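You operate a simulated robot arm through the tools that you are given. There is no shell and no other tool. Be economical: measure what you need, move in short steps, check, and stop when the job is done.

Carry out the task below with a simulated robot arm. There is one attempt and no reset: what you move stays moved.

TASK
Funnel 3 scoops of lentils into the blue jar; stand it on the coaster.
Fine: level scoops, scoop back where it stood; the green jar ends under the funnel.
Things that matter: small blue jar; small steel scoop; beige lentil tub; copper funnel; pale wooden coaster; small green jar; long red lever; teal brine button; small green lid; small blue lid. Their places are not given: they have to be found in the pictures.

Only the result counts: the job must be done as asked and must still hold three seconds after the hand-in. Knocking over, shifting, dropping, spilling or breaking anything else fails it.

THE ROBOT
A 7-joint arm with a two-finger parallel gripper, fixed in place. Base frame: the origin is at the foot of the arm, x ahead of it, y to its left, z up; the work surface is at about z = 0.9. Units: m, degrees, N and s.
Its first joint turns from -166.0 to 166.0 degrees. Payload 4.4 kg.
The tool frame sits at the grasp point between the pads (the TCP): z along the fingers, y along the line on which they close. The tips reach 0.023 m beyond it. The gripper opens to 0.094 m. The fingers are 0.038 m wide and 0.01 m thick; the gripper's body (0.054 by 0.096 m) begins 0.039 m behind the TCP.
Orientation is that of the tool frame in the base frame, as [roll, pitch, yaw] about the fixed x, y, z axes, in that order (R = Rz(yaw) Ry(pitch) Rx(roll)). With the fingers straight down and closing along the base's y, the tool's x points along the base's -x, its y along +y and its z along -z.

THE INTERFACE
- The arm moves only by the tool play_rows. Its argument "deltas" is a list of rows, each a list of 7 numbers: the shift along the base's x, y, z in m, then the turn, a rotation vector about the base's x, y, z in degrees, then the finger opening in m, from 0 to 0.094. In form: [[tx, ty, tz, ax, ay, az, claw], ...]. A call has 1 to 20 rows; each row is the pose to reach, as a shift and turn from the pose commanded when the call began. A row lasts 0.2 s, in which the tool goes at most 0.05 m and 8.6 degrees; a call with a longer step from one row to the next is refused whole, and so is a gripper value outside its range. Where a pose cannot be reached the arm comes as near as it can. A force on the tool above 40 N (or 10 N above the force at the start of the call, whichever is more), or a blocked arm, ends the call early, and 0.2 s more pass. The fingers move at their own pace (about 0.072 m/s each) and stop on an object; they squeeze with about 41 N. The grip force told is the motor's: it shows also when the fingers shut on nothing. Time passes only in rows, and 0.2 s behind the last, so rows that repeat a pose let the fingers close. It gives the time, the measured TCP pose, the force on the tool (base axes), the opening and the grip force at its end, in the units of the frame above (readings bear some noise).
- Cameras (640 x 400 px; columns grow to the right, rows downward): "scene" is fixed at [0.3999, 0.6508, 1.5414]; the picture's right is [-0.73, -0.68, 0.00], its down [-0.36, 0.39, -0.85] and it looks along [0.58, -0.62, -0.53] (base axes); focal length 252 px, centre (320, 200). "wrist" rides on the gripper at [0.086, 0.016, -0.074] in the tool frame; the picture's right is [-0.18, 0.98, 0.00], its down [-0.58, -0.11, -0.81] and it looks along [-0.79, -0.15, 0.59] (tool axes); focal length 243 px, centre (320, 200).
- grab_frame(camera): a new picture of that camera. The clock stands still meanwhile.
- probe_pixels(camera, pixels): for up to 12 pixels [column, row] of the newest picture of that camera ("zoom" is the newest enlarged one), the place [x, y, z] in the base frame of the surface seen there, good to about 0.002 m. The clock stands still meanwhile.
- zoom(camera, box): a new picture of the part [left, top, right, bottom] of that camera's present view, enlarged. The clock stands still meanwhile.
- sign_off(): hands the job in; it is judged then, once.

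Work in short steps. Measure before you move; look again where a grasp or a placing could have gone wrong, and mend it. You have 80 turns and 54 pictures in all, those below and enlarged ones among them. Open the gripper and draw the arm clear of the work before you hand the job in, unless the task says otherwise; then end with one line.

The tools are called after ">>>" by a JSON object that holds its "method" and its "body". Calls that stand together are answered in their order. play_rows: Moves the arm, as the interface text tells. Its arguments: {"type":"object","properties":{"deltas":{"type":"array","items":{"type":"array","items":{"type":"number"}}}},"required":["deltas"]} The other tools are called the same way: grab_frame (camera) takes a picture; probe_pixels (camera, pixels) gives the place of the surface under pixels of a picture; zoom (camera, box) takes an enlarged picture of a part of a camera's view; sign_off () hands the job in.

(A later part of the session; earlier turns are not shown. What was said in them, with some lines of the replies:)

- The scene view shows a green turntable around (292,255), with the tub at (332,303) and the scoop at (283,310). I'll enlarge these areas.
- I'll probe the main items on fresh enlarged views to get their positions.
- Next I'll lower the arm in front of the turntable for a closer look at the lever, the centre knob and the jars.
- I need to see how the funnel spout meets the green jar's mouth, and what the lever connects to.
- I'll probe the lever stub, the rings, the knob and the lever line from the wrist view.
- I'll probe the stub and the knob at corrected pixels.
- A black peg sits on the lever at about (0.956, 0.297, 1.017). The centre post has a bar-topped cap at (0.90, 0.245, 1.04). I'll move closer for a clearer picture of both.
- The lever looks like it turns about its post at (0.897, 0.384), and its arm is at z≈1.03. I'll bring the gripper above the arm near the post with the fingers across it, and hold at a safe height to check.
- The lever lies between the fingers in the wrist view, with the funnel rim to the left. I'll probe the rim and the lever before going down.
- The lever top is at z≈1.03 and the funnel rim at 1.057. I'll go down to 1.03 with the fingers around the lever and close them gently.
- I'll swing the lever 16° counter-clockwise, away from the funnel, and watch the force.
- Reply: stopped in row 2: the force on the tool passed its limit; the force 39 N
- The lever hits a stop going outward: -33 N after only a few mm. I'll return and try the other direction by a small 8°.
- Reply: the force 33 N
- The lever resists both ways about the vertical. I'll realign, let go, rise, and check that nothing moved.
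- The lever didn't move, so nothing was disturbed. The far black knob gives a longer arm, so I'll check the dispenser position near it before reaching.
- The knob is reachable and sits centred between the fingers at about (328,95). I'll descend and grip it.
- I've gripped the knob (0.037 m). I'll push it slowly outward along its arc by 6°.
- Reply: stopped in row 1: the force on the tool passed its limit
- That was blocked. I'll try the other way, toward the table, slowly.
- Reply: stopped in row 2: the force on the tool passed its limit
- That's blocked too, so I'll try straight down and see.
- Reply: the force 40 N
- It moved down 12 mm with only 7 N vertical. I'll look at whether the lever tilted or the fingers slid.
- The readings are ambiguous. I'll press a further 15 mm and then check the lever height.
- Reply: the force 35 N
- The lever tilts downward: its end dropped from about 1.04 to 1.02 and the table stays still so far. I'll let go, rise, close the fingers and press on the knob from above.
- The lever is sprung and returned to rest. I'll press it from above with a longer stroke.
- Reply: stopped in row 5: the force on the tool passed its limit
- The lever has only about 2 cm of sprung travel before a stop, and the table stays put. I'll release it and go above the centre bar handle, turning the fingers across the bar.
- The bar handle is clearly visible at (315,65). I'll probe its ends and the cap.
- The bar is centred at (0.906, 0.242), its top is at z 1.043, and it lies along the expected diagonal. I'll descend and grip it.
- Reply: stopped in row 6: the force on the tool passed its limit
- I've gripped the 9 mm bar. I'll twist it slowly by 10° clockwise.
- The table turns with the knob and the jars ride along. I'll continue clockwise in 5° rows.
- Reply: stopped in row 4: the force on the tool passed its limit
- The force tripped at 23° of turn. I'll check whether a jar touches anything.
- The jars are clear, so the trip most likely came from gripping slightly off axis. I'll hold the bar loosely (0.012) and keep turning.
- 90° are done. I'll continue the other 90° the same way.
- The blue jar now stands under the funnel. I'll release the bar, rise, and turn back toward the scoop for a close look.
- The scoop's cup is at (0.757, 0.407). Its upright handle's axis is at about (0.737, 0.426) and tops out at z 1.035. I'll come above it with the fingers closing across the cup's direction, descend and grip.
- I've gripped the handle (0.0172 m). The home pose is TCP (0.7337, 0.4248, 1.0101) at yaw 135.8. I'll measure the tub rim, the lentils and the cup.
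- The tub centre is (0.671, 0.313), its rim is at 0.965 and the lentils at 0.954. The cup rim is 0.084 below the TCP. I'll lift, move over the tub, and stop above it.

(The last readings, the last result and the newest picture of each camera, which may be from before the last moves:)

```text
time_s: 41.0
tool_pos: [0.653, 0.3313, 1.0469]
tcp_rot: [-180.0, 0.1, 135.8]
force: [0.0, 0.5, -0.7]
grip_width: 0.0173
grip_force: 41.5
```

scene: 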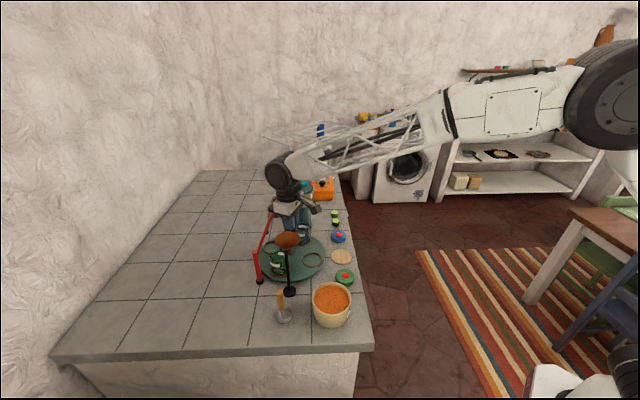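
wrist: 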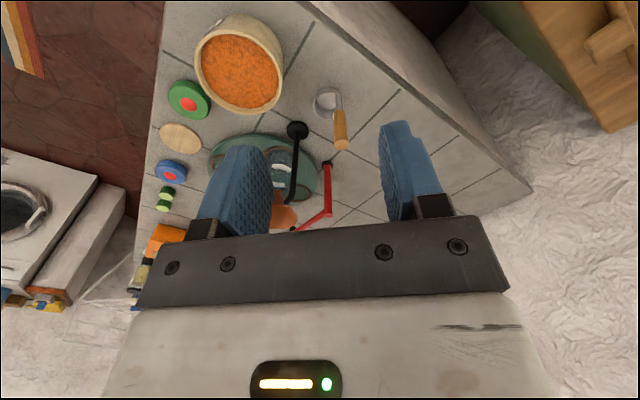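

The cup bottom is already below the surface with no force. I'll sink the rim 1 cm under, pause, and lift straight up.

>>> {"method": "play_rows", "body": {"deltas": [[-0.003, 0, -0.008, 0, 0, 0, 0], [-0.003, 0, -0.017, 0, 0, 0, 0], [-0.003, 0, -0.019, 0, 0, 0, 0], [-0.003, 0, -0.019, 0, 0, 0, 0], [-0.003, 0, -0.005, 0, 0, 0, 0], [-0.003, 0, 0.01, 0, 0, 0, 0], [-0.003, 0, 0.03, 0, 0, 0, 0], [-0.003, 0, 0.05, 0, 0, 0, 0], [-0.003, 0, 0.07, 0, 0, 0, 0], [-0.003, 0, 0.07, 0, 0, 0, 0]]}}

>>> {"method": "zoom", "body": {"camera": "scene", "box": [270, 240, 380, 340]}}

```text
time_s: 43.2
tool_pos: [0.6505, 0.334, 1.1158]
tcp_rot: [179.9, 0.2, 135.8]
force: [0.3, -0.1, -1.9]
grip_width: 0.0174
grip_force: 40.7
```

```text
4.00 times, centred on (325, 290) of scene
```

zoom: 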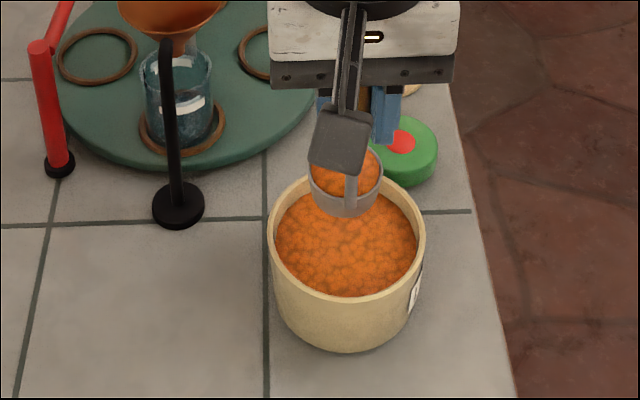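

The cup is full. I'll check whether it is heaped.

>>> {"method": "zoom", "body": {"camera": "scene", "box": [312, 260, 348, 300]}}

>>> {"method": "probe_pixels", "body": {"camera": "zoom", "pixels": [[300, 170], [350, 150], [400, 130], [330, 200], [400, 190], [230, 190], [440, 180], [290, 230], [430, 110]]}}

```text
10.00 times, centred on (330, 280) of scene
```

zoom: 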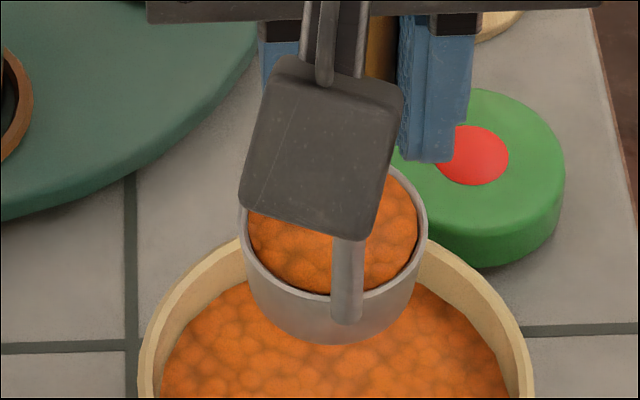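

```text
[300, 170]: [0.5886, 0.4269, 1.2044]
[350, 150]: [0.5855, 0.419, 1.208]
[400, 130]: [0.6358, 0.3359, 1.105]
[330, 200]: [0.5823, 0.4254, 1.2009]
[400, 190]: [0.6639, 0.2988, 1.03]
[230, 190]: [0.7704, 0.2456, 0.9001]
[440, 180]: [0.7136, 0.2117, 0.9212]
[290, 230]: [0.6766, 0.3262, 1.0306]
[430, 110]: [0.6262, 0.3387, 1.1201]
```

The lentil surface (1.030) is flush with the cup rim (about 1.032), so the scoop is level. I'll raise it and carry it over the funnel centre (0.846, 0.304), yawing +24°.

>>> {"method": "play_rows", "body": {"deltas": [[0, 0, 0.02, 0, 0, 0, 0], [0, 0, 0.05, 0, 0, 0, 0], [0, 0, 0.085, 0, 0, 0, 0], [0.02, -0.002, 0.1, 0, 0, 4, 0], [0.045, -0.005, 0.1, 0, 0, 8, 0], [0.07, -0.009, 0.1, 0, 0, 12, 0], [0.095, -0.012, 0.1, 0, 0, 16, 0], [0.12, -0.015, 0.1, 0, 0, 20, 0], [0.145, -0.019, 0.1, 0, 0, 24, 0], [0.16, -0.021, 0.1, 0, 0, 24, 0], [0.168, -0.021, 0.1, 0, 0, 24, 0], [0.168, -0.021, 0.09, 0, 0, 24, 0]]}}

>>> {"method": "zoom", "body": {"camera": "scene", "box": [250, 190, 340, 280]}}

```text
time_s: 45.8
tool_pos: [0.819, 0.3111, 1.2073]
tcp_rot: [180.0, 0.1, 159.9]
force: [0.1, 0.2, -0.7]
grip_width: 0.0175
grip_force: 41.2
```

```text
4.44 times, centred on (295, 235) of scene
```

zoom: 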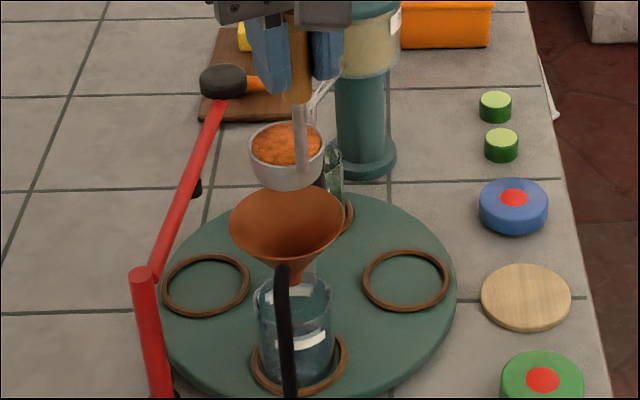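

>>> {"method": "probe_pixels", "body": {"camera": "zoom", "pixels": [[251, 152], [322, 152], [285, 145], [280, 168], [232, 215], [342, 212], [285, 192]]}}

```text
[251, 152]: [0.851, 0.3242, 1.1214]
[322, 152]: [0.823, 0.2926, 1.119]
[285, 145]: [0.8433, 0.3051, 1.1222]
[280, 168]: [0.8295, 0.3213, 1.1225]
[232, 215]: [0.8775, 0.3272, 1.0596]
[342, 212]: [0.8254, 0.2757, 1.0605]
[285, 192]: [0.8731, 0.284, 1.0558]
```

The cup is about 1 cm off the funnel axis (0.850, 0.302). I'll correct that while tilting about the rim centre to 112°, then hold there to empty it.

>>> {"method": "play_rows", "body": {"deltas": [[-0.001, -0.012, -0.003, 7.65, -2.34, 0, 0], [-0.0022, -0.0242, -0.0073, 15.3, -4.67, 0, 0], [-0.002, -0.0357, -0.0133, 22.94, -7.0, 0, 0], [-0.004, -0.0465, -0.0208, 30.6, -9.34, 0, 0], [-0.0068, -0.0556, -0.0277, 38.24, -11.68, 0, 0], [-0.0092, -0.0637, -0.0358, 45.9, -14.0, 0, 0], [-0.0113, -0.0705, -0.045, 53.5, -16.35, 0, 0], [-0.013, -0.0762, -0.0552, 61.2, -18.7, 0, 0], [-0.0143, -0.0804, -0.066, 68.8, -21.0, 0, 0], [-0.0151, -0.0831, -0.0774, 76.5, -23.4, 0, 0], [-0.0155, -0.0842, -0.0891, 84.1, -25.7, 0, 0], [-0.0154, -0.0838, -0.1008, 91.8, -28.0, 0, 0], [-0.0148, -0.0819, -0.1123, 99.4, -30.4, 0, 0], [-0.0137, -0.0785, -0.1235, 107.1, -32.7, 0, 0], [-0.0137, -0.0785, -0.1235, 107.1, -32.7, 0, 0], [-0.0137, -0.0785, -0.1235, 107.1, -32.7, 0, 0]]}}

>>> {"method": "zoom", "body": {"camera": "scene", "box": [250, 190, 340, 280]}}

```text
time_s: 49.2
tool_pos: [0.804, 0.2343, 1.084]
tcp_rot: [68.0, -3.0, 164.1]
force: [-0.4, -0.1, -1.3]
grip_width: 0.0171
grip_force: 41.3
```

```text
4.44 times, centred on (295, 235) of scene
```

zoom: 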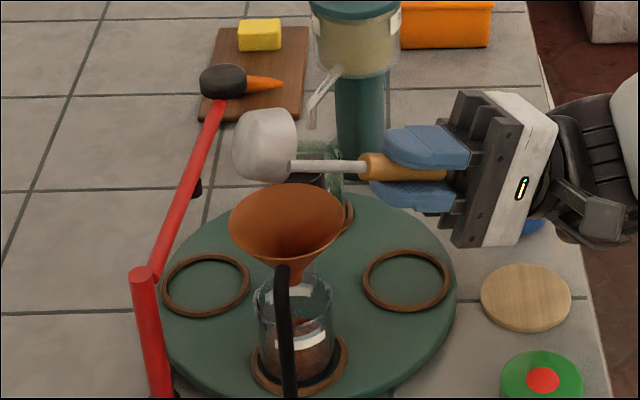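

The cup is empty, the lentils are in the blue jar and I see no spill. I'll tilt back upright by the reverse path.

>>> {"method": "play_rows", "body": {"deltas": [[-0.0011, -0.0034, 0.0112, -7.65, 2.34, 0, 0], [-0.0017, -0.0053, 0.0227, -15.3, 4.67, 0, 0], [-0.0018, -0.0057, 0.0344, -22.94, 7.0, 0, 0], [-0.0014, -0.0046, 0.0461, -30.6, 9.34, 0, 0], [-0.0006, -0.0019, 0.0575, -38.24, 11.68, 0, 0], [0.0007, 0.0023, 0.0683, -45.9, 14.0, 0, 0], [0.0024, 0.008, 0.0785, -53.5, 16.35, 0, 0], [0.0045, 0.0148, 0.0877, -61.2, 18.7, 0, 0], [0.0069, 0.0229, 0.0958, -68.8, 21.0, 0, 0], [0.0097, 0.032, 0.1027, -76.5, 23.4, 0, 0], [0.0117, 0.0428, 0.1102, -84.1, 25.7, 0, 0], [0.0115, 0.0543, 0.1162, -91.8, 28.0, 0, 0], [0.0127, 0.0665, 0.1205, -99.4, 30.4, 0, 0], [0.0137, 0.0785, 0.1235, -107.1, 32.7, 0, 0], [0.0137, 0.0785, 0.1235, -107.1, 32.7, 0, 0]]}}

```text
time_s: 52.4
tool_pos: [0.816, 0.3125, 1.205]
tcp_rot: [-179.9, 0.2, 159.8]
force: [0.4, -0.1, -1.2]
grip_width: 0.0175
grip_force: 41.5
```

I'm upright again. Second scoop: back to the tub, the same dip, and lift.

>>> {"method": "play_rows", "body": {"deltas": [[-0.01, 0.001, 0.005, 0, 0, 0, 0], [-0.035, 0.004, 0.005, 0, 0, -4, 0], [-0.065, 0.008, 0.005, 0, 0, -8, 0], [-0.095, 0.012, 0.005, 0, 0, -12, 0], [-0.125, 0.016, 0.005, 0, 0, -16, 0], [-0.15, 0.019, 0, 0, 0, -20, 0], [-0.167, 0.021, -0.02, 0, 0, -24, 0], [-0.167, 0.021, -0.06, 0, 0, -24, 0], [-0.167, 0.021, -0.1, 0, 0, -24, 0], [-0.167, 0.021, -0.14, 0, 0, -24, 0], [-0.167, 0.021, -0.158, 0, 0, -24, 0], [-0.167, 0.021, -0.17, 0, 0, -24, 0], [-0.167, 0.021, -0.179, 0, 0, -24, 0], [-0.167, 0.021, -0.179, 0, 0, -24, 0], [-0.167, 0.021, -0.179, 0, 0, -24, 0], [-0.167, 0.021, -0.165, 0, 0, -24, 0], [-0.167, 0.021, -0.15, 0, 0, -24, 0], [-0.167, 0.021, -0.13, 0, 0, -24, 0], [-0.167, 0.021, -0.11, 0, 0, -24, 0], [-0.167, 0.021, -0.09, 0, 0, -24, 0]]}}

>>> {"method": "zoom", "body": {"camera": "scene", "box": [300, 240, 360, 320]}}

```text
time_s: 56.6
tool_pos: [0.6533, 0.3338, 1.1155]
tcp_rot: [180.0, 0.1, 135.8]
force: [0.5, 0.5, -1.8]
grip_width: 0.0173
grip_force: 40.8
```

```text
5.00 times, centred on (330, 280) of scene
```

zoom: 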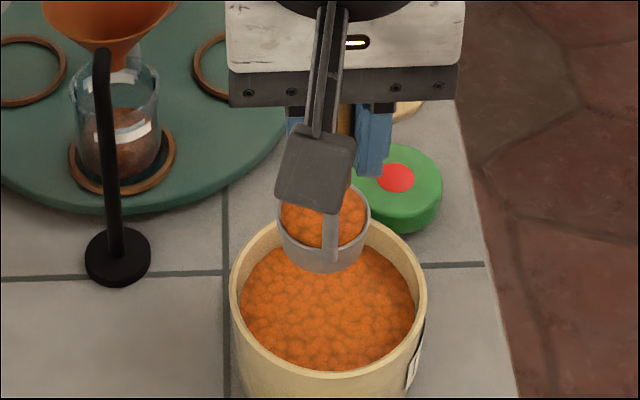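

The second scoop is level, with the same reading of -1.8 N. I'll carry it to the funnel on the same path.

>>> {"method": "play_rows", "body": {"deltas": [[0, 0, 0.02, 0, 0, 0, 0], [0, 0, 0.05, 0, 0, 0, 0], [0, 0, 0.085, 0, 0, 0, 0], [0.02, -0.002, 0.1, 0, 0, 4, 0], [0.045, -0.005, 0.1, 0, 0, 8, 0], [0.07, -0.009, 0.1, 0, 0, 12, 0], [0.095, -0.012, 0.1, 0, 0, 16, 0], [0.12, -0.015, 0.1, 0, 0, 20, 0], [0.145, -0.019, 0.1, 0, 0, 24, 0], [0.16, -0.021, 0.1, 0, 0, 24, 0], [0.167, -0.021, 0.1, 0, 0, 24, 0], [0.167, -0.021, 0.09, 0, 0, 24, 0]]}}

>>> {"method": "play_rows", "body": {"deltas": [[-0.001, -0.012, -0.003, 7.65, -2.34, 0, 0], [-0.0022, -0.0242, -0.0073, 15.3, -4.67, 0, 0], [-0.002, -0.0357, -0.0133, 22.94, -7.0, 0, 0], [-0.004, -0.0465, -0.0208, 30.6, -9.34, 0, 0], [-0.0068, -0.0556, -0.0277, 38.24, -11.68, 0, 0], [-0.0092, -0.0637, -0.0358, 45.9, -14.0, 0, 0], [-0.0113, -0.0705, -0.045, 53.5, -16.35, 0, 0], [-0.013, -0.0762, -0.0552, 61.2, -18.7, 0, 0], [-0.0143, -0.0804, -0.066, 68.8, -21.0, 0, 0], [-0.0151, -0.0831, -0.0774, 76.5, -23.4, 0, 0], [-0.0155, -0.0842, -0.0891, 84.1, -25.7, 0, 0], [-0.0154, -0.0838, -0.1008, 91.8, -28.0, 0, 0], [-0.0148, -0.0819, -0.1123, 99.4, -30.4, 0, 0], [-0.0137, -0.0785, -0.1235, 107.1, -32.7, 0, 0], [-0.0137, -0.0785, -0.1235, 107.1, -32.7, 0, 0], [-0.0137, -0.0785, -0.1235, 107.1, -32.7, 0, 0]]}}

>>> {"method": "zoom", "body": {"camera": "scene", "box": [250, 190, 340, 280]}}

```text
time_s: 59.2
tool_pos: [0.8177, 0.311, 1.2041]
tcp_rot: [180.0, 0.1, 159.8]
force: [-0.5, 0.2, -1.8]
grip_width: 0.0175
grip_force: 40.7
```

```text
time_s: 62.6
tool_pos: [0.8039, 0.2333, 1.0847]
tcp_rot: [68.1, -3.0, 164.1]
force: [0.3, 0.0, -0.4]
grip_width: 0.0172
grip_force: 41.3
```

```text
4.44 times, centred on (295, 235) of scene
```

zoom: 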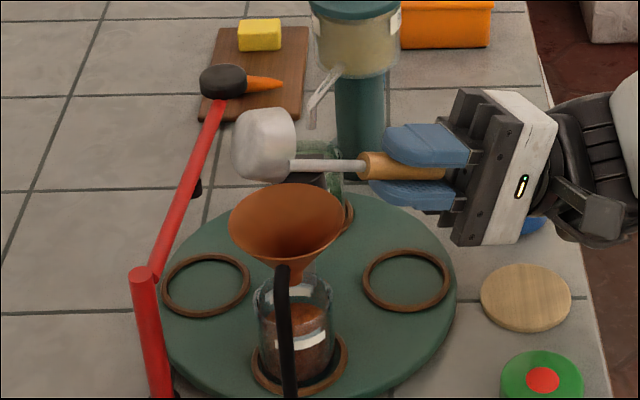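

The second scoop is in, and the jar level has risen. I'll go back upright and then take the third scoop.

>>> {"method": "play_rows", "body": {"deltas": [[-0.0011, -0.0034, 0.0112, -7.65, 2.34, 0, 0], [-0.0017, -0.0053, 0.0227, -15.3, 4.67, 0, 0], [-0.0018, -0.0057, 0.0344, -22.94, 7.0, 0, 0], [-0.0014, -0.0046, 0.0461, -30.6, 9.34, 0, 0], [-0.0006, -0.0019, 0.0575, -38.24, 11.68, 0, 0], [0.0007, 0.0023, 0.0683, -45.9, 14.0, 0, 0], [0.0024, 0.008, 0.0785, -53.5, 16.35, 0, 0], [0.0045, 0.0148, 0.0877, -61.2, 18.7, 0, 0], [0.0069, 0.0229, 0.0958, -68.8, 21.0, 0, 0], [0.0097, 0.032, 0.1027, -76.5, 23.4, 0, 0], [0.0117, 0.0428, 0.1102, -84.1, 25.7, 0, 0], [0.0115, 0.0543, 0.1162, -91.8, 28.0, 0, 0], [0.0127, 0.0665, 0.1205, -99.4, 30.4, 0, 0], [0.0137, 0.0785, 0.1235, -107.1, 32.7, 0, 0], [0.0137, 0.0785, 0.1235, -107.1, 32.7, 0, 0]]}}

>>> {"method": "play_rows", "body": {"deltas": [[-0.01, 0.001, 0.005, 0, 0, 0, 0], [-0.035, 0.004, 0.005, 0, 0, -4, 0], [-0.065, 0.008, 0.005, 0, 0, -8, 0], [-0.095, 0.012, 0.005, 0, 0, -12, 0], [-0.125, 0.016, 0.005, 0, 0, -16, 0], [-0.15, 0.019, 0, 0, 0, -20, 0], [-0.167, 0.021, -0.02, 0, 0, -24, 0], [-0.167, 0.021, -0.06, 0, 0, -24, 0], [-0.167, 0.021, -0.1, 0, 0, -24, 0], [-0.167, 0.021, -0.14, 0, 0, -24, 0], [-0.167, 0.021, -0.158, 0, 0, -24, 0], [-0.167, 0.021, -0.17, 0, 0, -24, 0], [-0.167, 0.021, -0.181, 0, 0, -24, 0], [-0.167, 0.021, -0.181, 0, 0, -24, 0], [-0.167, 0.021, -0.181, 0, 0, -24, 0], [-0.167, 0.021, -0.165, 0, 0, -24, 0], [-0.167, 0.021, -0.15, 0, 0, -24, 0], [-0.167, 0.021, -0.13, 0, 0, -24, 0], [-0.167, 0.021, -0.11, 0, 0, -24, 0], [-0.167, 0.021, -0.09, 0, 0, -24, 0]]}}

>>> {"method": "zoom", "body": {"camera": "scene", "box": [300, 240, 360, 320]}}

```text
time_s: 65.8
tool_pos: [0.8177, 0.3102, 1.2054]
tcp_rot: [-179.8, 0.1, 159.8]
force: [0.3, -0.8, -2.1]
grip_width: 0.0177
grip_force: 41.0
```

```text
time_s: 70.0
tool_pos: [0.6515, 0.3335, 1.1144]
tcp_rot: [-180.0, 0.1, 135.7]
force: [-0.3, -0.3, -1.9]
grip_width: 0.0174
grip_force: 41.2
```

```text
5.00 times, centred on (330, 280) of scene
```

zoom: 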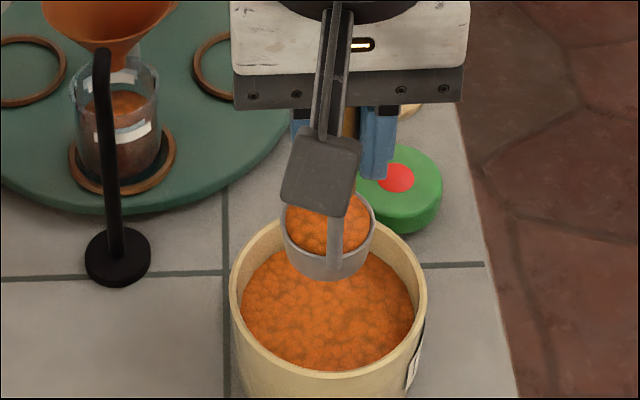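

The third scoop is full and level. I'll carry it over and pour it the same way.

>>> {"method": "play_rows", "body": {"deltas": [[0, 0, 0.02, 0, 0, 0, 0], [0, 0, 0.05, 0, 0, 0, 0], [0, 0, 0.085, 0, 0, 0, 0], [0.02, -0.002, 0.1, 0, 0, 4, 0], [0.045, -0.005, 0.1, 0, 0, 8, 0], [0.07, -0.009, 0.1, 0, 0, 12, 0], [0.095, -0.012, 0.1, 0, 0, 16, 0], [0.12, -0.015, 0.1, 0, 0, 20, 0], [0.145, -0.019, 0.1, 0, 0, 24, 0], [0.16, -0.021, 0.1, 0, 0, 24, 0], [0.167, -0.021, 0.1, 0, 0, 24, 0], [0.167, -0.021, 0.092, 0, 0, 24, 0]]}}

>>> {"method": "play_rows", "body": {"deltas": [[-0.001, -0.012, -0.003, 7.65, -2.34, 0, 0], [-0.0022, -0.0242, -0.0073, 15.3, -4.67, 0, 0], [-0.002, -0.0357, -0.0133, 22.94, -7.0, 0, 0], [-0.004, -0.0465, -0.0208, 30.6, -9.34, 0, 0], [-0.0068, -0.0556, -0.0277, 38.24, -11.68, 0, 0], [-0.0092, -0.0637, -0.0358, 45.9, -14.0, 0, 0], [-0.0113, -0.0705, -0.045, 53.5, -16.35, 0, 0], [-0.013, -0.0762, -0.0552, 61.2, -18.7, 0, 0], [-0.0143, -0.0804, -0.066, 68.8, -21.0, 0, 0], [-0.0151, -0.0831, -0.0774, 76.5, -23.4, 0, 0], [-0.0155, -0.0842, -0.0891, 84.1, -25.7, 0, 0], [-0.0154, -0.0838, -0.1008, 91.8, -28.0, 0, 0], [-0.0148, -0.0819, -0.1123, 99.4, -30.4, 0, 0], [-0.0137, -0.0785, -0.1235, 107.1, -32.7, 0, 0], [-0.0137, -0.0785, -0.1235, 107.1, -32.7, 0, 0], [-0.0137, -0.0785, -0.1235, 107.1, -32.7, 0, 0]]}}

>>> {"method": "zoom", "body": {"camera": "scene", "box": [250, 190, 340, 280]}}

```text
time_s: 72.6
tool_pos: [0.8186, 0.3117, 1.2072]
tcp_rot: [179.9, 0.1, 159.8]
force: [0.4, -0.2, -1.5]
grip_width: 0.0175
grip_force: 40.3
```

```text
time_s: 76.0
tool_pos: [0.805, 0.2327, 1.0837]
tcp_rot: [67.9, -3.0, 164.1]
force: [-0.7, 0.2, -0.6]
grip_width: 0.0172
grip_force: 41.0
```

```text
4.44 times, centred on (295, 235) of scene
```

zoom: 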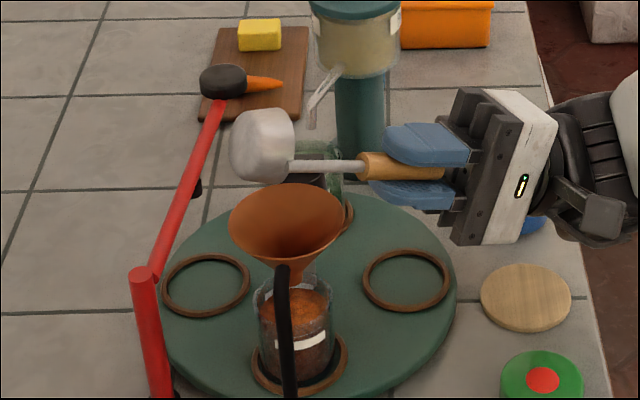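

The third scoop is in. I'll return upright, then carry the scoop back over its home spot and stop slightly above it.

>>> {"method": "play_rows", "body": {"deltas": [[-0.0011, -0.0034, 0.0112, -7.65, 2.34, 0, 0], [-0.0017, -0.0053, 0.0227, -15.3, 4.67, 0, 0], [-0.0018, -0.0057, 0.0344, -22.94, 7.0, 0, 0], [-0.0014, -0.0046, 0.0461, -30.6, 9.34, 0, 0], [-0.0006, -0.0019, 0.0575, -38.24, 11.68, 0, 0], [0.0007, 0.0023, 0.0683, -45.9, 14.0, 0, 0], [0.0024, 0.008, 0.0785, -53.5, 16.35, 0, 0], [0.0045, 0.0148, 0.0877, -61.2, 18.7, 0, 0], [0.0069, 0.0229, 0.0958, -68.8, 21.0, 0, 0], [0.0097, 0.032, 0.1027, -76.5, 23.4, 0, 0], [0.0117, 0.0428, 0.1102, -84.1, 25.7, 0, 0], [0.0115, 0.0543, 0.1162, -91.8, 28.0, 0, 0], [0.0127, 0.0665, 0.1205, -99.4, 30.4, 0, 0], [0.0137, 0.0785, 0.1235, -107.1, 32.7, 0, 0], [0.0137, 0.0785, 0.1235, -107.1, 32.7, 0, 0]]}}

>>> {"method": "play_rows", "body": {"deltas": [[-0.01, 0.015, 0, 0, 0, -3, 0], [-0.025, 0.035, 0, 0, 0, -7, 0], [-0.04, 0.055, 0, 0, 0, -11, 0], [-0.055, 0.08, 0, 0, 0, -15, 0], [-0.07, 0.1, 0, 0, 0, -20, 0], [-0.0805, 0.114, -0.02, 0, 0, -24, 0], [-0.0805, 0.114, -0.06, 0, 0, -24, 0], [-0.0805, 0.114, -0.1, 0, 0, -24, 0], [-0.0805, 0.114, -0.14, 0, 0, -24, 0], [-0.0805, 0.114, -0.17, 0, 0, -24, 0], [-0.0805, 0.114, -0.185, 0, 0, -24, 0], [-0.0805, 0.114, -0.185, 0, 0, -24, 0]]}}

>>> {"method": "zoom", "body": {"camera": "scene", "box": [240, 250, 370, 350]}}

>>> {"method": "probe_pixels", "body": {"camera": "zoom", "pixels": [[207, 235], [272, 230], [235, 280]]}}

```text
time_s: 79.2
tool_pos: [0.817, 0.312, 1.2073]
tcp_rot: [-179.9, 0.1, 159.8]
force: [0.6, -0.6, -0.6]
grip_width: 0.0171
grip_force: 41.3
```

```text
time_s: 81.8
tool_pos: [0.7367, 0.4238, 1.0231]
tcp_rot: [179.9, 0.1, 135.7]
force: [-0.2, -0.3, -1.7]
grip_width: 0.0172
grip_force: 41.1
```

```text
4.00 times, centred on (305, 300) of scene
```

zoom: 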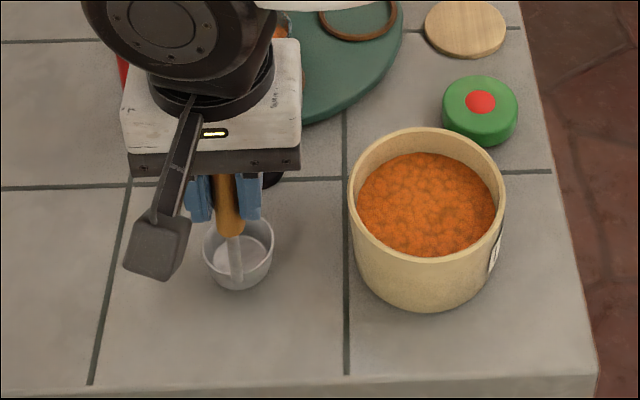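

```text
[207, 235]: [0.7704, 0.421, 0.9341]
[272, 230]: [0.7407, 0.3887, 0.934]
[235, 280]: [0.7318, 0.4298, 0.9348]
```

The cup matches its original xy and is about 9–10 mm high. I'll lower it gently, release, and rise straight up.

>>> {"method": "play_rows", "body": {"deltas": [[0, 0, -0.005, 0, 0, 0, 0], [0, 0, -0.009, 0, 0, 0, 0], [0, 0, -0.0115, 0, 0, 0, 0], [0, 0, -0.0115, 0, 0, 0, 0]]}}

>>> {"method": "play_rows", "body": {"deltas": [[0, 0, 0, 0, 0, 0, 0.02], [0, 0, 0, 0, 0, 0, 0.035], [0, 0, 0, 0, 0, 0, 0.06], [0, 0, 0, 0, 0, 0, 0.06], [0, 0, 0.03, 0, 0, 0, 0.06], [0, 0, 0.07, 0, 0, 0, 0.06], [0, 0, 0.11, 0, 0, 0, 0.06], [0.02, -0.03, 0.15, 0, 0, 5, 0.06], [0.05, -0.06, 0.16, 0, 0, 10, 0.06], [0.08, -0.1, 0.16, 0, 0, 15, 0.06], [0.11, -0.14, 0.16, 0, 0, 20, 0.06], [0.15, -0.17, 0.16, 0, 0, 20, 0.04], [0.169, -0.18, 0.15, 0, 0, 20, 0.04]]}}

>>> {"method": "zoom", "body": {"camera": "scene", "box": [240, 220, 370, 340]}}

```text
time_s: 82.8
tool_pos: [0.7371, 0.4243, 1.0134]
tcp_rot: [179.9, 0.1, 135.8]
force: [-4.5, 4.8, 24.7]
grip_width: 0.0176
grip_force: 41.3
```

```text
refused: row 8 steps farther than a row can; nothing moved
```

```text
3.33 times, centred on (305, 280) of scene
```

zoom: 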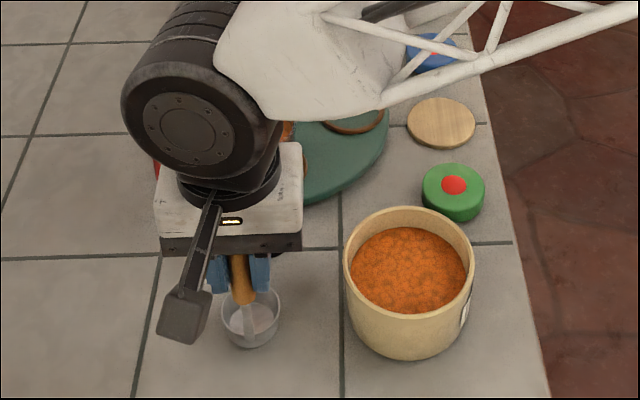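

The contact force is 24.7 N, so I'll ease up 1.5 mm, release, and rise clear.

>>> {"method": "play_rows", "body": {"deltas": [[0, 0, 0.0018, 0, 0, 0, 0], [0, 0, 0.0018, 0, 0, 0, 0], [0, 0, 0.0018, 0, 0, 0, 0.025], [0, 0, 0.0018, 0, 0, 0, 0.04], [0, 0, 0.0018, 0, 0, 0, 0.06], [0, 0, 0.0018, 0, 0, 0, 0.06], [0, 0, 0.03, 0, 0, 0, 0.06], [0, 0, 0.07, 0, 0, 0, 0.06], [0, 0, 0.11, 0, 0, 0, 0.06], [0, 0, 0.15, 0, 0, 0, 0.06], [0.02, -0.02, 0.16, 0, 0, -8, 0.06], [0.04, -0.04, 0.16, 0, 0, -16, 0.06], [0.065, -0.07, 0.16, 0, 0, -24, 0.06], [0.09, -0.1, 0.16, 0, 0, -32, 0.04], [0.115, -0.13, 0.16, 0, 0, -40, 0.04], [0.14, -0.16, 0.16, 0, 0, -48, 0.04], [0.16, -0.18, 0.16, 0, 0, -56, 0.04], [0.168, -0.181, 0.15, 0, 0, -64, 0.04]]}}

>>> {"method": "zoom", "body": {"camera": "scene", "box": [240, 220, 370, 340]}}

>>> {"method": "probe_pixels", "body": {"camera": "zoom", "pixels": [[224, 313], [279, 310], [238, 250], [240, 255]]}}

```text
time_s: 86.6
tool_pos: [0.9055, 0.2433, 1.1616]
tcp_rot: [180.0, 0.2, 71.7]
force: [-1.2, 1.0, 0.8]
grip_width: 0.0399
grip_force: 0.1
```

```text
3.33 times, centred on (305, 280) of scene
```

zoom: 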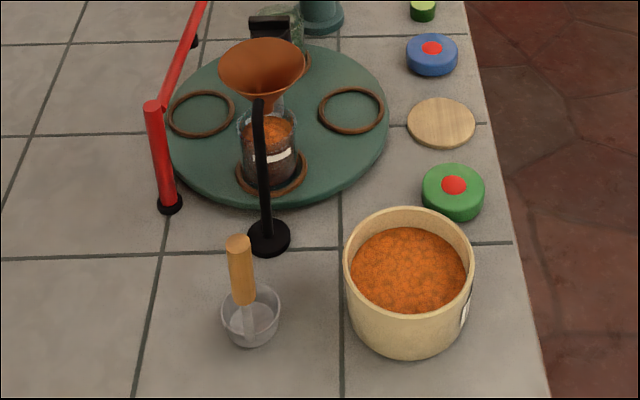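

```text
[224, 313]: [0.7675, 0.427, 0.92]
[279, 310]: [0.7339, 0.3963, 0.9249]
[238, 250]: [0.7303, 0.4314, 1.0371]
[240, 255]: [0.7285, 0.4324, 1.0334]
```

The scoop is back on its spot to within about 3 mm. I'll finish turning to yaw 42.8, descend on the bar and cage it loosely.

>>> {"method": "play_rows", "body": {"deltas": [[0, 0, 0, 0, 0, -8, 0.04], [0, 0, 0, 0, 0, -16, 0.04], [0, 0, 0, 0, 0, -24, 0.04], [0, 0, -0.03, 0, 0, -28.9, 0.04], [0, 0, -0.07, 0, 0, -28.9, 0.04], [0, 0, -0.09, 0, 0, -28.9, 0.04], [0, 0, -0.101, 0, 0, -28.9, 0.04], [0, 0, -0.101, 0, 0, -28.9, 0.025], [0, 0, -0.101, 0, 0, -28.9, 0.012], [0, 0, -0.101, 0, 0, -28.9, 0.012]]}}

>>> {"method": "play_rows", "body": {"deltas": [[0, 0, 0, 0, 0, 4, 0.012], [0, 0, 0, 0, 0, 8, 0.012], [0, 0, 0, 0, 0, 12, 0.012], [0, 0, 0, 0, 0, 17, 0.012], [0, 0, 0, 0, 0, 22, 0.012], [0, 0, 0, 0, 0, 27, 0.012], [0, 0, 0, 0, 0, 32, 0.012], [0, 0, 0, 0, 0, 37, 0.012], [0, 0, 0, 0, 0, 42, 0.012], [0, 0, 0, 0, 0, 47, 0.012], [0, 0, 0, 0, 0, 52, 0.012], [0, 0, 0, 0, 0, 57, 0.012], [0, 0, 0, 0, 0, 62, 0.012], [0, 0, 0, 0, 0, 67, 0.012], [0, 0, 0, 0, 0, 72, 0.012], [0, 0, 0, 0, 0, 77, 0.012], [0, 0, 0, 0, 0, 82, 0.012], [0, 0, 0, 0, 0, 86, 0.012], [0, 0, 0, 0, 0, 90, 0.012], [0, 0, 0, 0, 0, 90, 0.012]]}}

>>> {"method": "zoom", "body": {"camera": "scene", "box": [240, 200, 370, 300]}}

```text
time_s: 88.8
tool_pos: [0.9067, 0.2423, 1.0602]
tcp_rot: [179.9, 0.1, 42.9]
force: [-0.4, 0.6, 0.3]
grip_width: 0.0118
grip_force: 0.0
```

```text
time_s: 93.0
tool_pos: [0.9053, 0.2449, 1.0595]
tcp_rot: [180.0, 0.0, 132.9]
force: [3.9, 2.2, -0.3]
grip_width: 0.0143
grip_force: 2.5
```

```text
4.00 times, centred on (305, 250) of scene
```

zoom: 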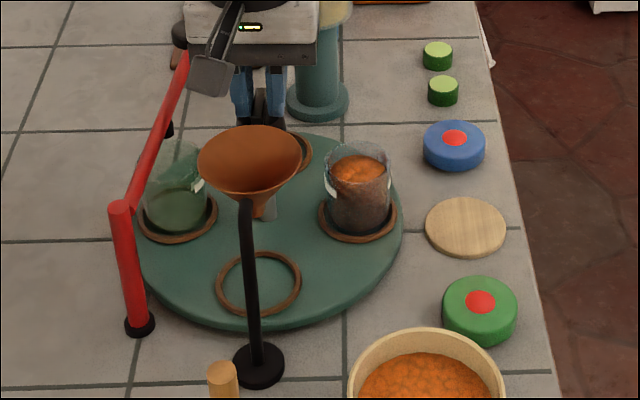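

The blue jar is now at the open side station. I'll measure it and the coaster.

>>> {"method": "probe_pixels", "body": {"camera": "zoom", "pixels": [[358, 175], [335, 172], [383, 172], [360, 205], [319, 215], [396, 215], [358, 240], [466, 227], [427, 227], [505, 227], [466, 200], [466, 256]]}}

```text
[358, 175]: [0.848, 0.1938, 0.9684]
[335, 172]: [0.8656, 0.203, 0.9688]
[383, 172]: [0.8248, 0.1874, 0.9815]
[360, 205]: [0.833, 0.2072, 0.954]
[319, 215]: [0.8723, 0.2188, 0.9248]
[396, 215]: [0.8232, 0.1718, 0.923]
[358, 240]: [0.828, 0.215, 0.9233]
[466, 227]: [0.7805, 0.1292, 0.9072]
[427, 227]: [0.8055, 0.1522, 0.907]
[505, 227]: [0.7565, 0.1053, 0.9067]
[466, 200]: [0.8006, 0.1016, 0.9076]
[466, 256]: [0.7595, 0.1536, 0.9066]
```

Jar centre (0.848, 0.194), coaster centre (0.781, 0.128). I'll release the bar, rise, and come over the jar at yaw -150 (θ=30), open to 0.085.

>>> {"method": "play_rows", "body": {"deltas": [[0, 0, 0, 0, 0, 0, 0.035], [0, 0, 0.02, 0, 0, 0, 0.035], [0, 0, 0.06, 0, 0, 0, 0.05], [0, 0, 0.09, 0, 0, 8, 0.085], [-0.015, -0.01, 0.1, 0, 0, 16, 0.085], [-0.03, -0.025, 0.1, 0, 0, 24, 0.085], [-0.045, -0.04, 0.1, 0, 0, 32, 0.085], [-0.058, -0.05, 0.1, 0, 0, 40, 0.085], [-0.058, -0.05, 0.1, 0, 0, 48, 0.085], [-0.058, -0.05, 0.1, 0, 0, 56, 0.085], [-0.058, -0.05, 0.09, 0, 0, 64, 0.085], [-0.058, -0.05, 0.07, 0, 0, 72, 0.085], [-0.058, -0.05, 0.05, 0, 0, 77, 0.085], [-0.058, -0.05, 0.05, 0, 0, 77, 0.085]]}}

>>> {"method": "grab_frame", "body": {"camera": "wrist"}}

```text
time_s: 96.0
tool_pos: [0.848, 0.1936, 1.1087]
tcp_rot: [180.0, 0.1, -150.0]
force: [0.2, -0.7, 0.2]
grip_width: 0.085
grip_force: 0.0
```

```text
7 pictures are left
```

wrist: 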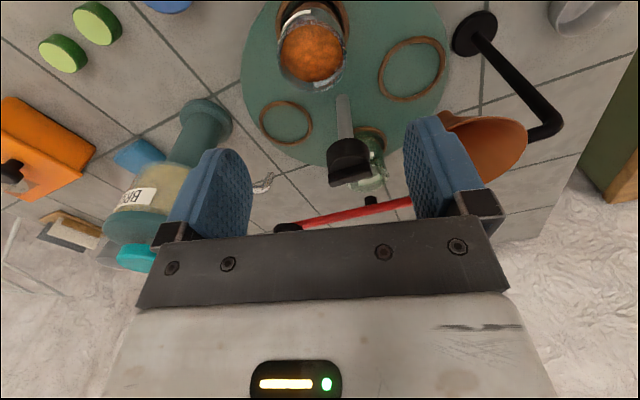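

The jar is centred between the fingers. I'll descend to z 0.962 and close gently.

>>> {"method": "play_rows", "body": {"deltas": [[0, 0, -0.04, 0, 0, 0, 0.085], [0, 0, -0.08, 0, 0, 0, 0.085], [0, 0, -0.115, 0, 0, 0, 0.085], [0, 0, -0.135, 0, 0, 0, 0.085], [0, 0, -0.147, 0, 0, 0, 0.085], [0, 0, -0.147, 0, 0, 0, 0.065], [0, 0, -0.147, 0, 0, 0, 0.055], [0, 0, -0.147, 0, 0, 0, 0.048], [0, 0, -0.147, 0, 0, 0, 0.048]]}}

```text
time_s: 98.0
tool_pos: [0.8463, 0.1941, 0.963]
tcp_rot: [-179.9, 0.1, -150.1]
force: [0.1, 0.3, 0.3]
grip_width: 0.0516
grip_force: 40.5
```

I've gripped the jar (0.0516 m). I'll lift it 6 cm, shift it over the coaster, and lower to just above it.

>>> {"method": "play_rows", "body": {"deltas": [[0, 0, 0.01, 0, 0, 0, 0.048], [0, 0, 0.03, 0, 0, 0, 0.048], [0, 0, 0.05, 0, 0, 0, 0.048], [-0.015, -0.015, 0.055, 0, 0, 0, 0.048], [-0.035, -0.035, 0.055, 0, 0, 0, 0.048], [-0.055, -0.055, 0.055, 0, 0, 0, 0.048], [-0.067, -0.066, 0.055, 0, 0, 0, 0.048], [-0.067, -0.066, 0.035, 0, 0, 0, 0.048], [-0.067, -0.066, 0.015, 0, 0, 0, 0.048], [-0.067, -0.066, 0.0, 0, 0, 0, 0.048], [-0.067, -0.066, 0.0, 0, 0, 0, 0.048]]}}

>>> {"method": "zoom", "body": {"camera": "scene", "box": [290, 210, 380, 280]}}

```text
time_s: 100.4
tool_pos: [0.7803, 0.1278, 0.963]
tcp_rot: [-179.9, 0.2, -150.0]
force: [-0.2, 0.9, -2.1]
grip_width: 0.0518
grip_force: 40.5
```

```text
5.71 times, centred on (335, 245) of scene
```

zoom: 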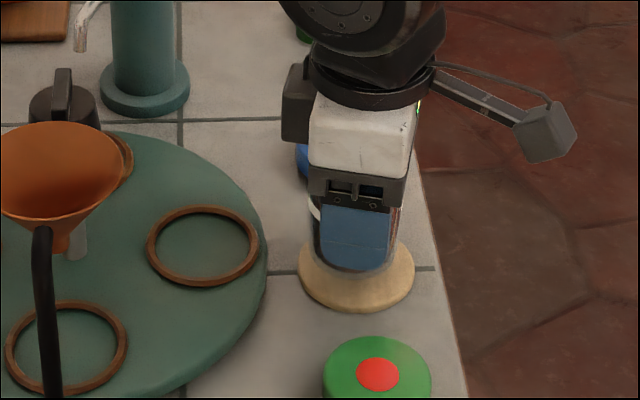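

The jar is centred above the coaster. I'll lower it slowly to contact.

>>> {"method": "play_rows", "body": {"deltas": [[0, 0, -0.004, 0, 0, 0, 0.048], [0, 0, -0.007, 0, 0, 0, 0.048], [0, 0, -0.009, 0, 0, 0, 0.048], [0, 0, -0.0105, 0, 0, 0, 0.048], [0, 0, -0.0105, 0, 0, 0, 0.048]]}}

```text
time_s: 101.6
tool_pos: [0.7804, 0.1284, 0.9537]
tcp_rot: [179.9, 0.1, -150.1]
force: [0.3, -0.4, -2.0]
grip_width: 0.0515
grip_force: 40.7
```

There's no contact yet (-2.0 N), so I'll go down in small steps.

>>> {"method": "play_rows", "body": {"deltas": [[0, 0, -0.001, 0, 0, 0, 0.048], [0, 0, -0.002, 0, 0, 0, 0.048], [0, 0, -0.002, 0, 0, 0, 0.048]]}}

```text
time_s: 102.4
tool_pos: [0.7808, 0.1283, 0.9506]
tcp_rot: [180.0, 0.1, -150.0]
force: [-0.1, 0.2, -3.0]
grip_width: 0.0518
grip_force: 40.9
```

>>> {"method": "play_rows", "body": {"deltas": [[0, 0, -0.001, 0, 0, 0, 0.048], [0, 0, -0.002, 0, 0, 0, 0.048], [0, 0, -0.003, 0, 0, 0, 0.048], [0, 0, -0.003, 0, 0, 0, 0.048]]}}

```text
time_s: 103.4
tool_pos: [0.7804, 0.1289, 0.9471]
tcp_rot: [-180.0, 0.3, -150.2]
force: [0.6, -2.2, 22.0]
grip_width: 0.0523
grip_force: 40.9
```

It has made contact (22 N). I'll ease up 1 mm, open modestly, rise straight up, and move to above the bar handle, turning to yaw 132.9.

>>> {"method": "play_rows", "body": {"deltas": [[0, 0, 0.0012, 0, 0, 0, 0.048], [0, 0, 0.0012, 0, 0, 0, 0.055], [0, 0, 0.0012, 0, 0, 0, 0.065], [0, 0, 0.0012, 0, 0, 0, 0.072], [0, 0, 0.0012, 0, 0, 0, 0.072], [0, 0, 0.03, 0, 0, 0, 0.072], [0, 0, 0.07, 0, 0, 0, 0.072], [0, 0, 0.11, 0, 0, 0, 0.072], [0, 0, 0.15, 0, 0, 0, 0.072], [0, 0, 0.19, 0, 0, -8, 0.06], [0.02, 0.02, 0.215, 0, 0, -16, 0.05], [0.04, 0.04, 0.215, 0, 0, -24, 0.04], [0.06, 0.06, 0.215, 0, 0, -32, 0.04], [0.08, 0.08, 0.215, 0, 0, -40, 0.04], [0.1, 0.1, 0.215, 0, 0, -48, 0.04], [0.125, 0.115, 0.215, 0, 0, -56, 0.04], [0.125, 0.115, 0.215, 0, 0, -64, 0.04], [0.125, 0.115, 0.215, 0, 0, -72, 0.04], [0.125, 0.115, 0.215, 0, 0, -77, 0.04], [0.125, 0.115, 0.2, 0, 0, -77, 0.04]]}}

>>> {"method": "zoom", "body": {"camera": "scene", "box": [250, 200, 370, 290]}}

>>> {"method": "probe_pixels", "body": {"camera": "zoom", "pixels": [[483, 185], [250, 122], [265, 140]]}}

```text
time_s: 107.6
tool_pos: [0.9063, 0.2434, 1.1488]
tcp_rot: [-180.0, 0.1, 132.8]
force: [0.5, 0.5, 1.0]
grip_width: 0.04
grip_force: 0.0
```

```text
4.44 times, centred on (310, 245) of scene
```

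zoom: 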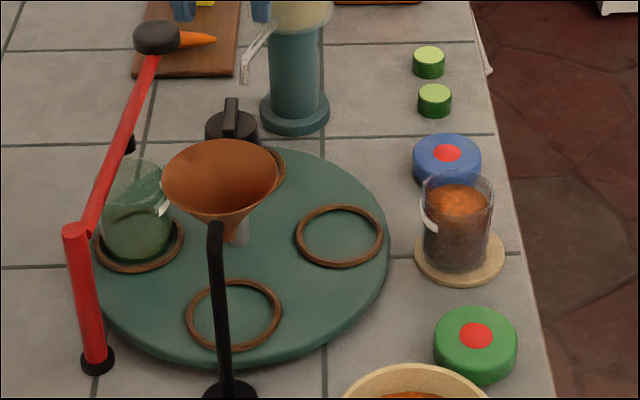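

```text
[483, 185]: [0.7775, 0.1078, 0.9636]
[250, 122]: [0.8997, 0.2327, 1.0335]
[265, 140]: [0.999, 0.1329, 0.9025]
```

The jar stands on the coaster. I'll cage the bar again and turn another 90° counter-clockwise to bring the green jar under the funnel.

>>> {"method": "play_rows", "body": {"deltas": [[-0.001, 0, -0.03, 0, 0, 0, 0.04], [-0.001, 0, -0.065, 0, 0, 0, 0.04], [-0.001, 0, -0.08, 0, 0, 0, 0.04], [-0.001, 0, -0.0885, 0, 0, 0, 0.04], [-0.001, 0, -0.0885, 0, 0, 0, 0.025], [-0.001, 0, -0.0885, 0, 0, 0, 0.012], [-0.001, 0, -0.0885, 0, 0, 0, 0.012]]}}

>>> {"method": "play_rows", "body": {"deltas": [[0, 0, 0, 0, 0, 4, 0.012], [0, 0, 0, 0, 0, 8, 0.012], [0, 0, 0, 0, 0, 12, 0.012], [0, 0, 0, 0, 0, 17, 0.012], [0, 0, 0, 0, 0, 22, 0.012], [0, 0, 0, 0, 0, 27, 0.012], [0, 0, 0, 0, 0, 32, 0.012], [0, 0, 0, 0, 0, 37, 0.012], [0, 0, 0, 0, 0, 42, 0.012], [0, 0, 0, 0, 0, 47, 0.012], [0, 0, 0, 0, 0, 52, 0.012], [0, 0, 0, 0, 0, 57, 0.012], [0, 0, 0, 0, 0, 62, 0.012], [0, 0, 0, 0, 0, 67, 0.012], [0, 0, 0, 0, 0, 72, 0.012], [0, 0, 0, 0, 0, 77, 0.012], [0, 0, 0, 0, 0, 82, 0.012], [0, 0, 0, 0, 0, 86, 0.012], [0, 0, 0, 0, 0, 90, 0.012], [0, 0, 0, 0, 0, 91, 0.012]]}}

>>> {"method": "zoom", "body": {"camera": "scene", "box": [240, 190, 350, 290]}}

```text
time_s: 109.2
tool_pos: [0.9048, 0.2443, 1.0592]
tcp_rot: [179.9, 0.1, 132.8]
force: [6.7, 3.9, -1.5]
grip_width: 0.0154
grip_force: 4.0
```

```text
time_s: 113.4
tool_pos: [0.9038, 0.2438, 1.0598]
tcp_rot: [180.0, 0.1, -136.1]
force: [3.0, -4.9, -0.5]
grip_width: 0.0145
grip_force: 3.0
```

```text
4.00 times, centred on (295, 240) of scene
```

zoom: 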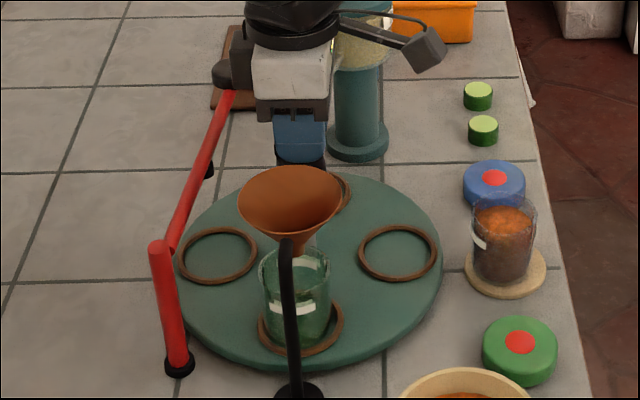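

The green jar is under the funnel, about 1.5° short of the original (ring edges at 258 now, 260 before). I'll nudge +2°, release and rise clear, then retreat toward the base.

>>> {"method": "play_rows", "body": {"deltas": [[0, 0, 0, 0, 0, 1, 0.012], [0, 0, 0, 0, 0, 2, 0.012], [0, 0, 0, 0, 0, 2, 0.012], [0, 0, 0, 0, 0, 1, 0.035], [0, 0, 0, 0, 0, 1, 0.035], [0, 0, 0.02, 0, 0, 1, 0.035], [0, 0, 0.06, 0, 0, 1, 0.05], [0, 0, 0.1, 0, 0, 0, 0.06], [0, 0, 0.15, 0, 0, 0, 0.06], [-0.03, 0, 0.18, 0, 0, 0, 0.06], [-0.07, 0, 0.2, 0, 0, 0, 0.06], [-0.11, 0, 0.22, 0, 0, -4, 0.06], [-0.15, 0, 0.24, 0, 0, -8, 0.06], [-0.19, 0, 0.26, 0, 0, -12, 0.06], [-0.23, 0, 0.28, 0, 0, -16, 0.06], [-0.27, 0, 0.3, 0, 0, -20, 0.06], [-0.27, 0, 0.3, 0, 0, -20, 0.06]]}}

>>> {"method": "zoom", "body": {"camera": "scene", "box": [240, 190, 350, 290]}}

>>> {"method": "grab_frame", "body": {"camera": "scene"}}

```text
time_s: 117.0
tool_pos: [0.6369, 0.2402, 1.3596]
tcp_rot: [179.9, 0.1, -156.1]
force: [-0.2, 0.7, 0.2]
grip_width: 0.0599
grip_force: 0.2
```

```text
4.00 times, centred on (295, 240) of scene
```

zoom: 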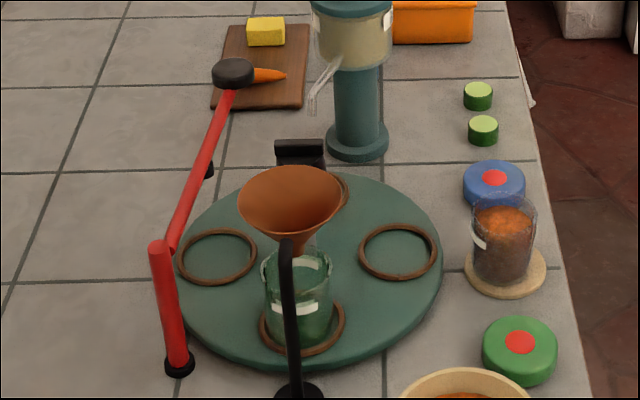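

```text
2 pictures are left
```

scene: 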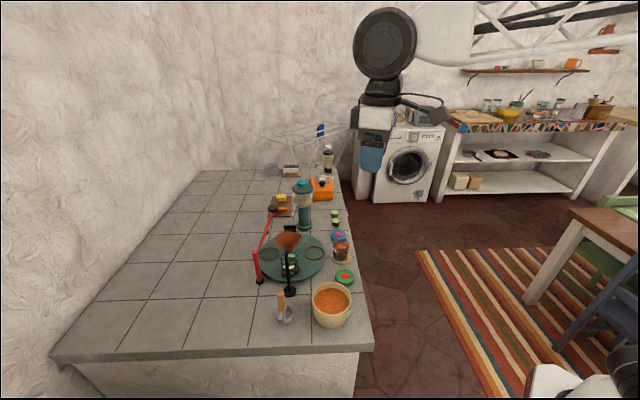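

The rings match the original and the filled jar stands on the coaster. I'll do one last comparison of the scoop with the first picture's framing.

>>> {"method": "zoom", "body": {"camera": "scene", "box": [230, 220, 370, 330]}}

>>> {"method": "probe_pixels", "body": {"camera": "scene", "pixels": [[281, 293], [283, 315]]}}

```text
3.64 times, centred on (300, 275) of scene
```

zoom: 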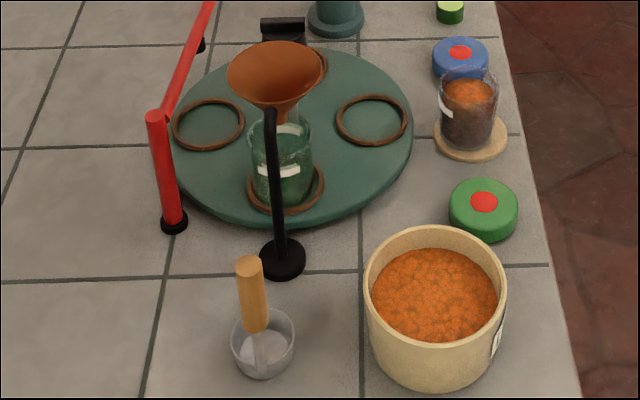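

```text
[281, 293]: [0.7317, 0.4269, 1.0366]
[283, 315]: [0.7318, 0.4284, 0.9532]
```

The scoop is within about 3 mm of where it stood, and everything else is in place with the arm clear. I'm handing in.

>>> {"method": "sign_off", "body": {}}

```text
The job is handed in.
```

The blue jar holds 3 level scoops of lentils and stands on the coaster; the scoop is back within about 3 mm of its spot, the green jar is under the funnel, and I saw no spills.
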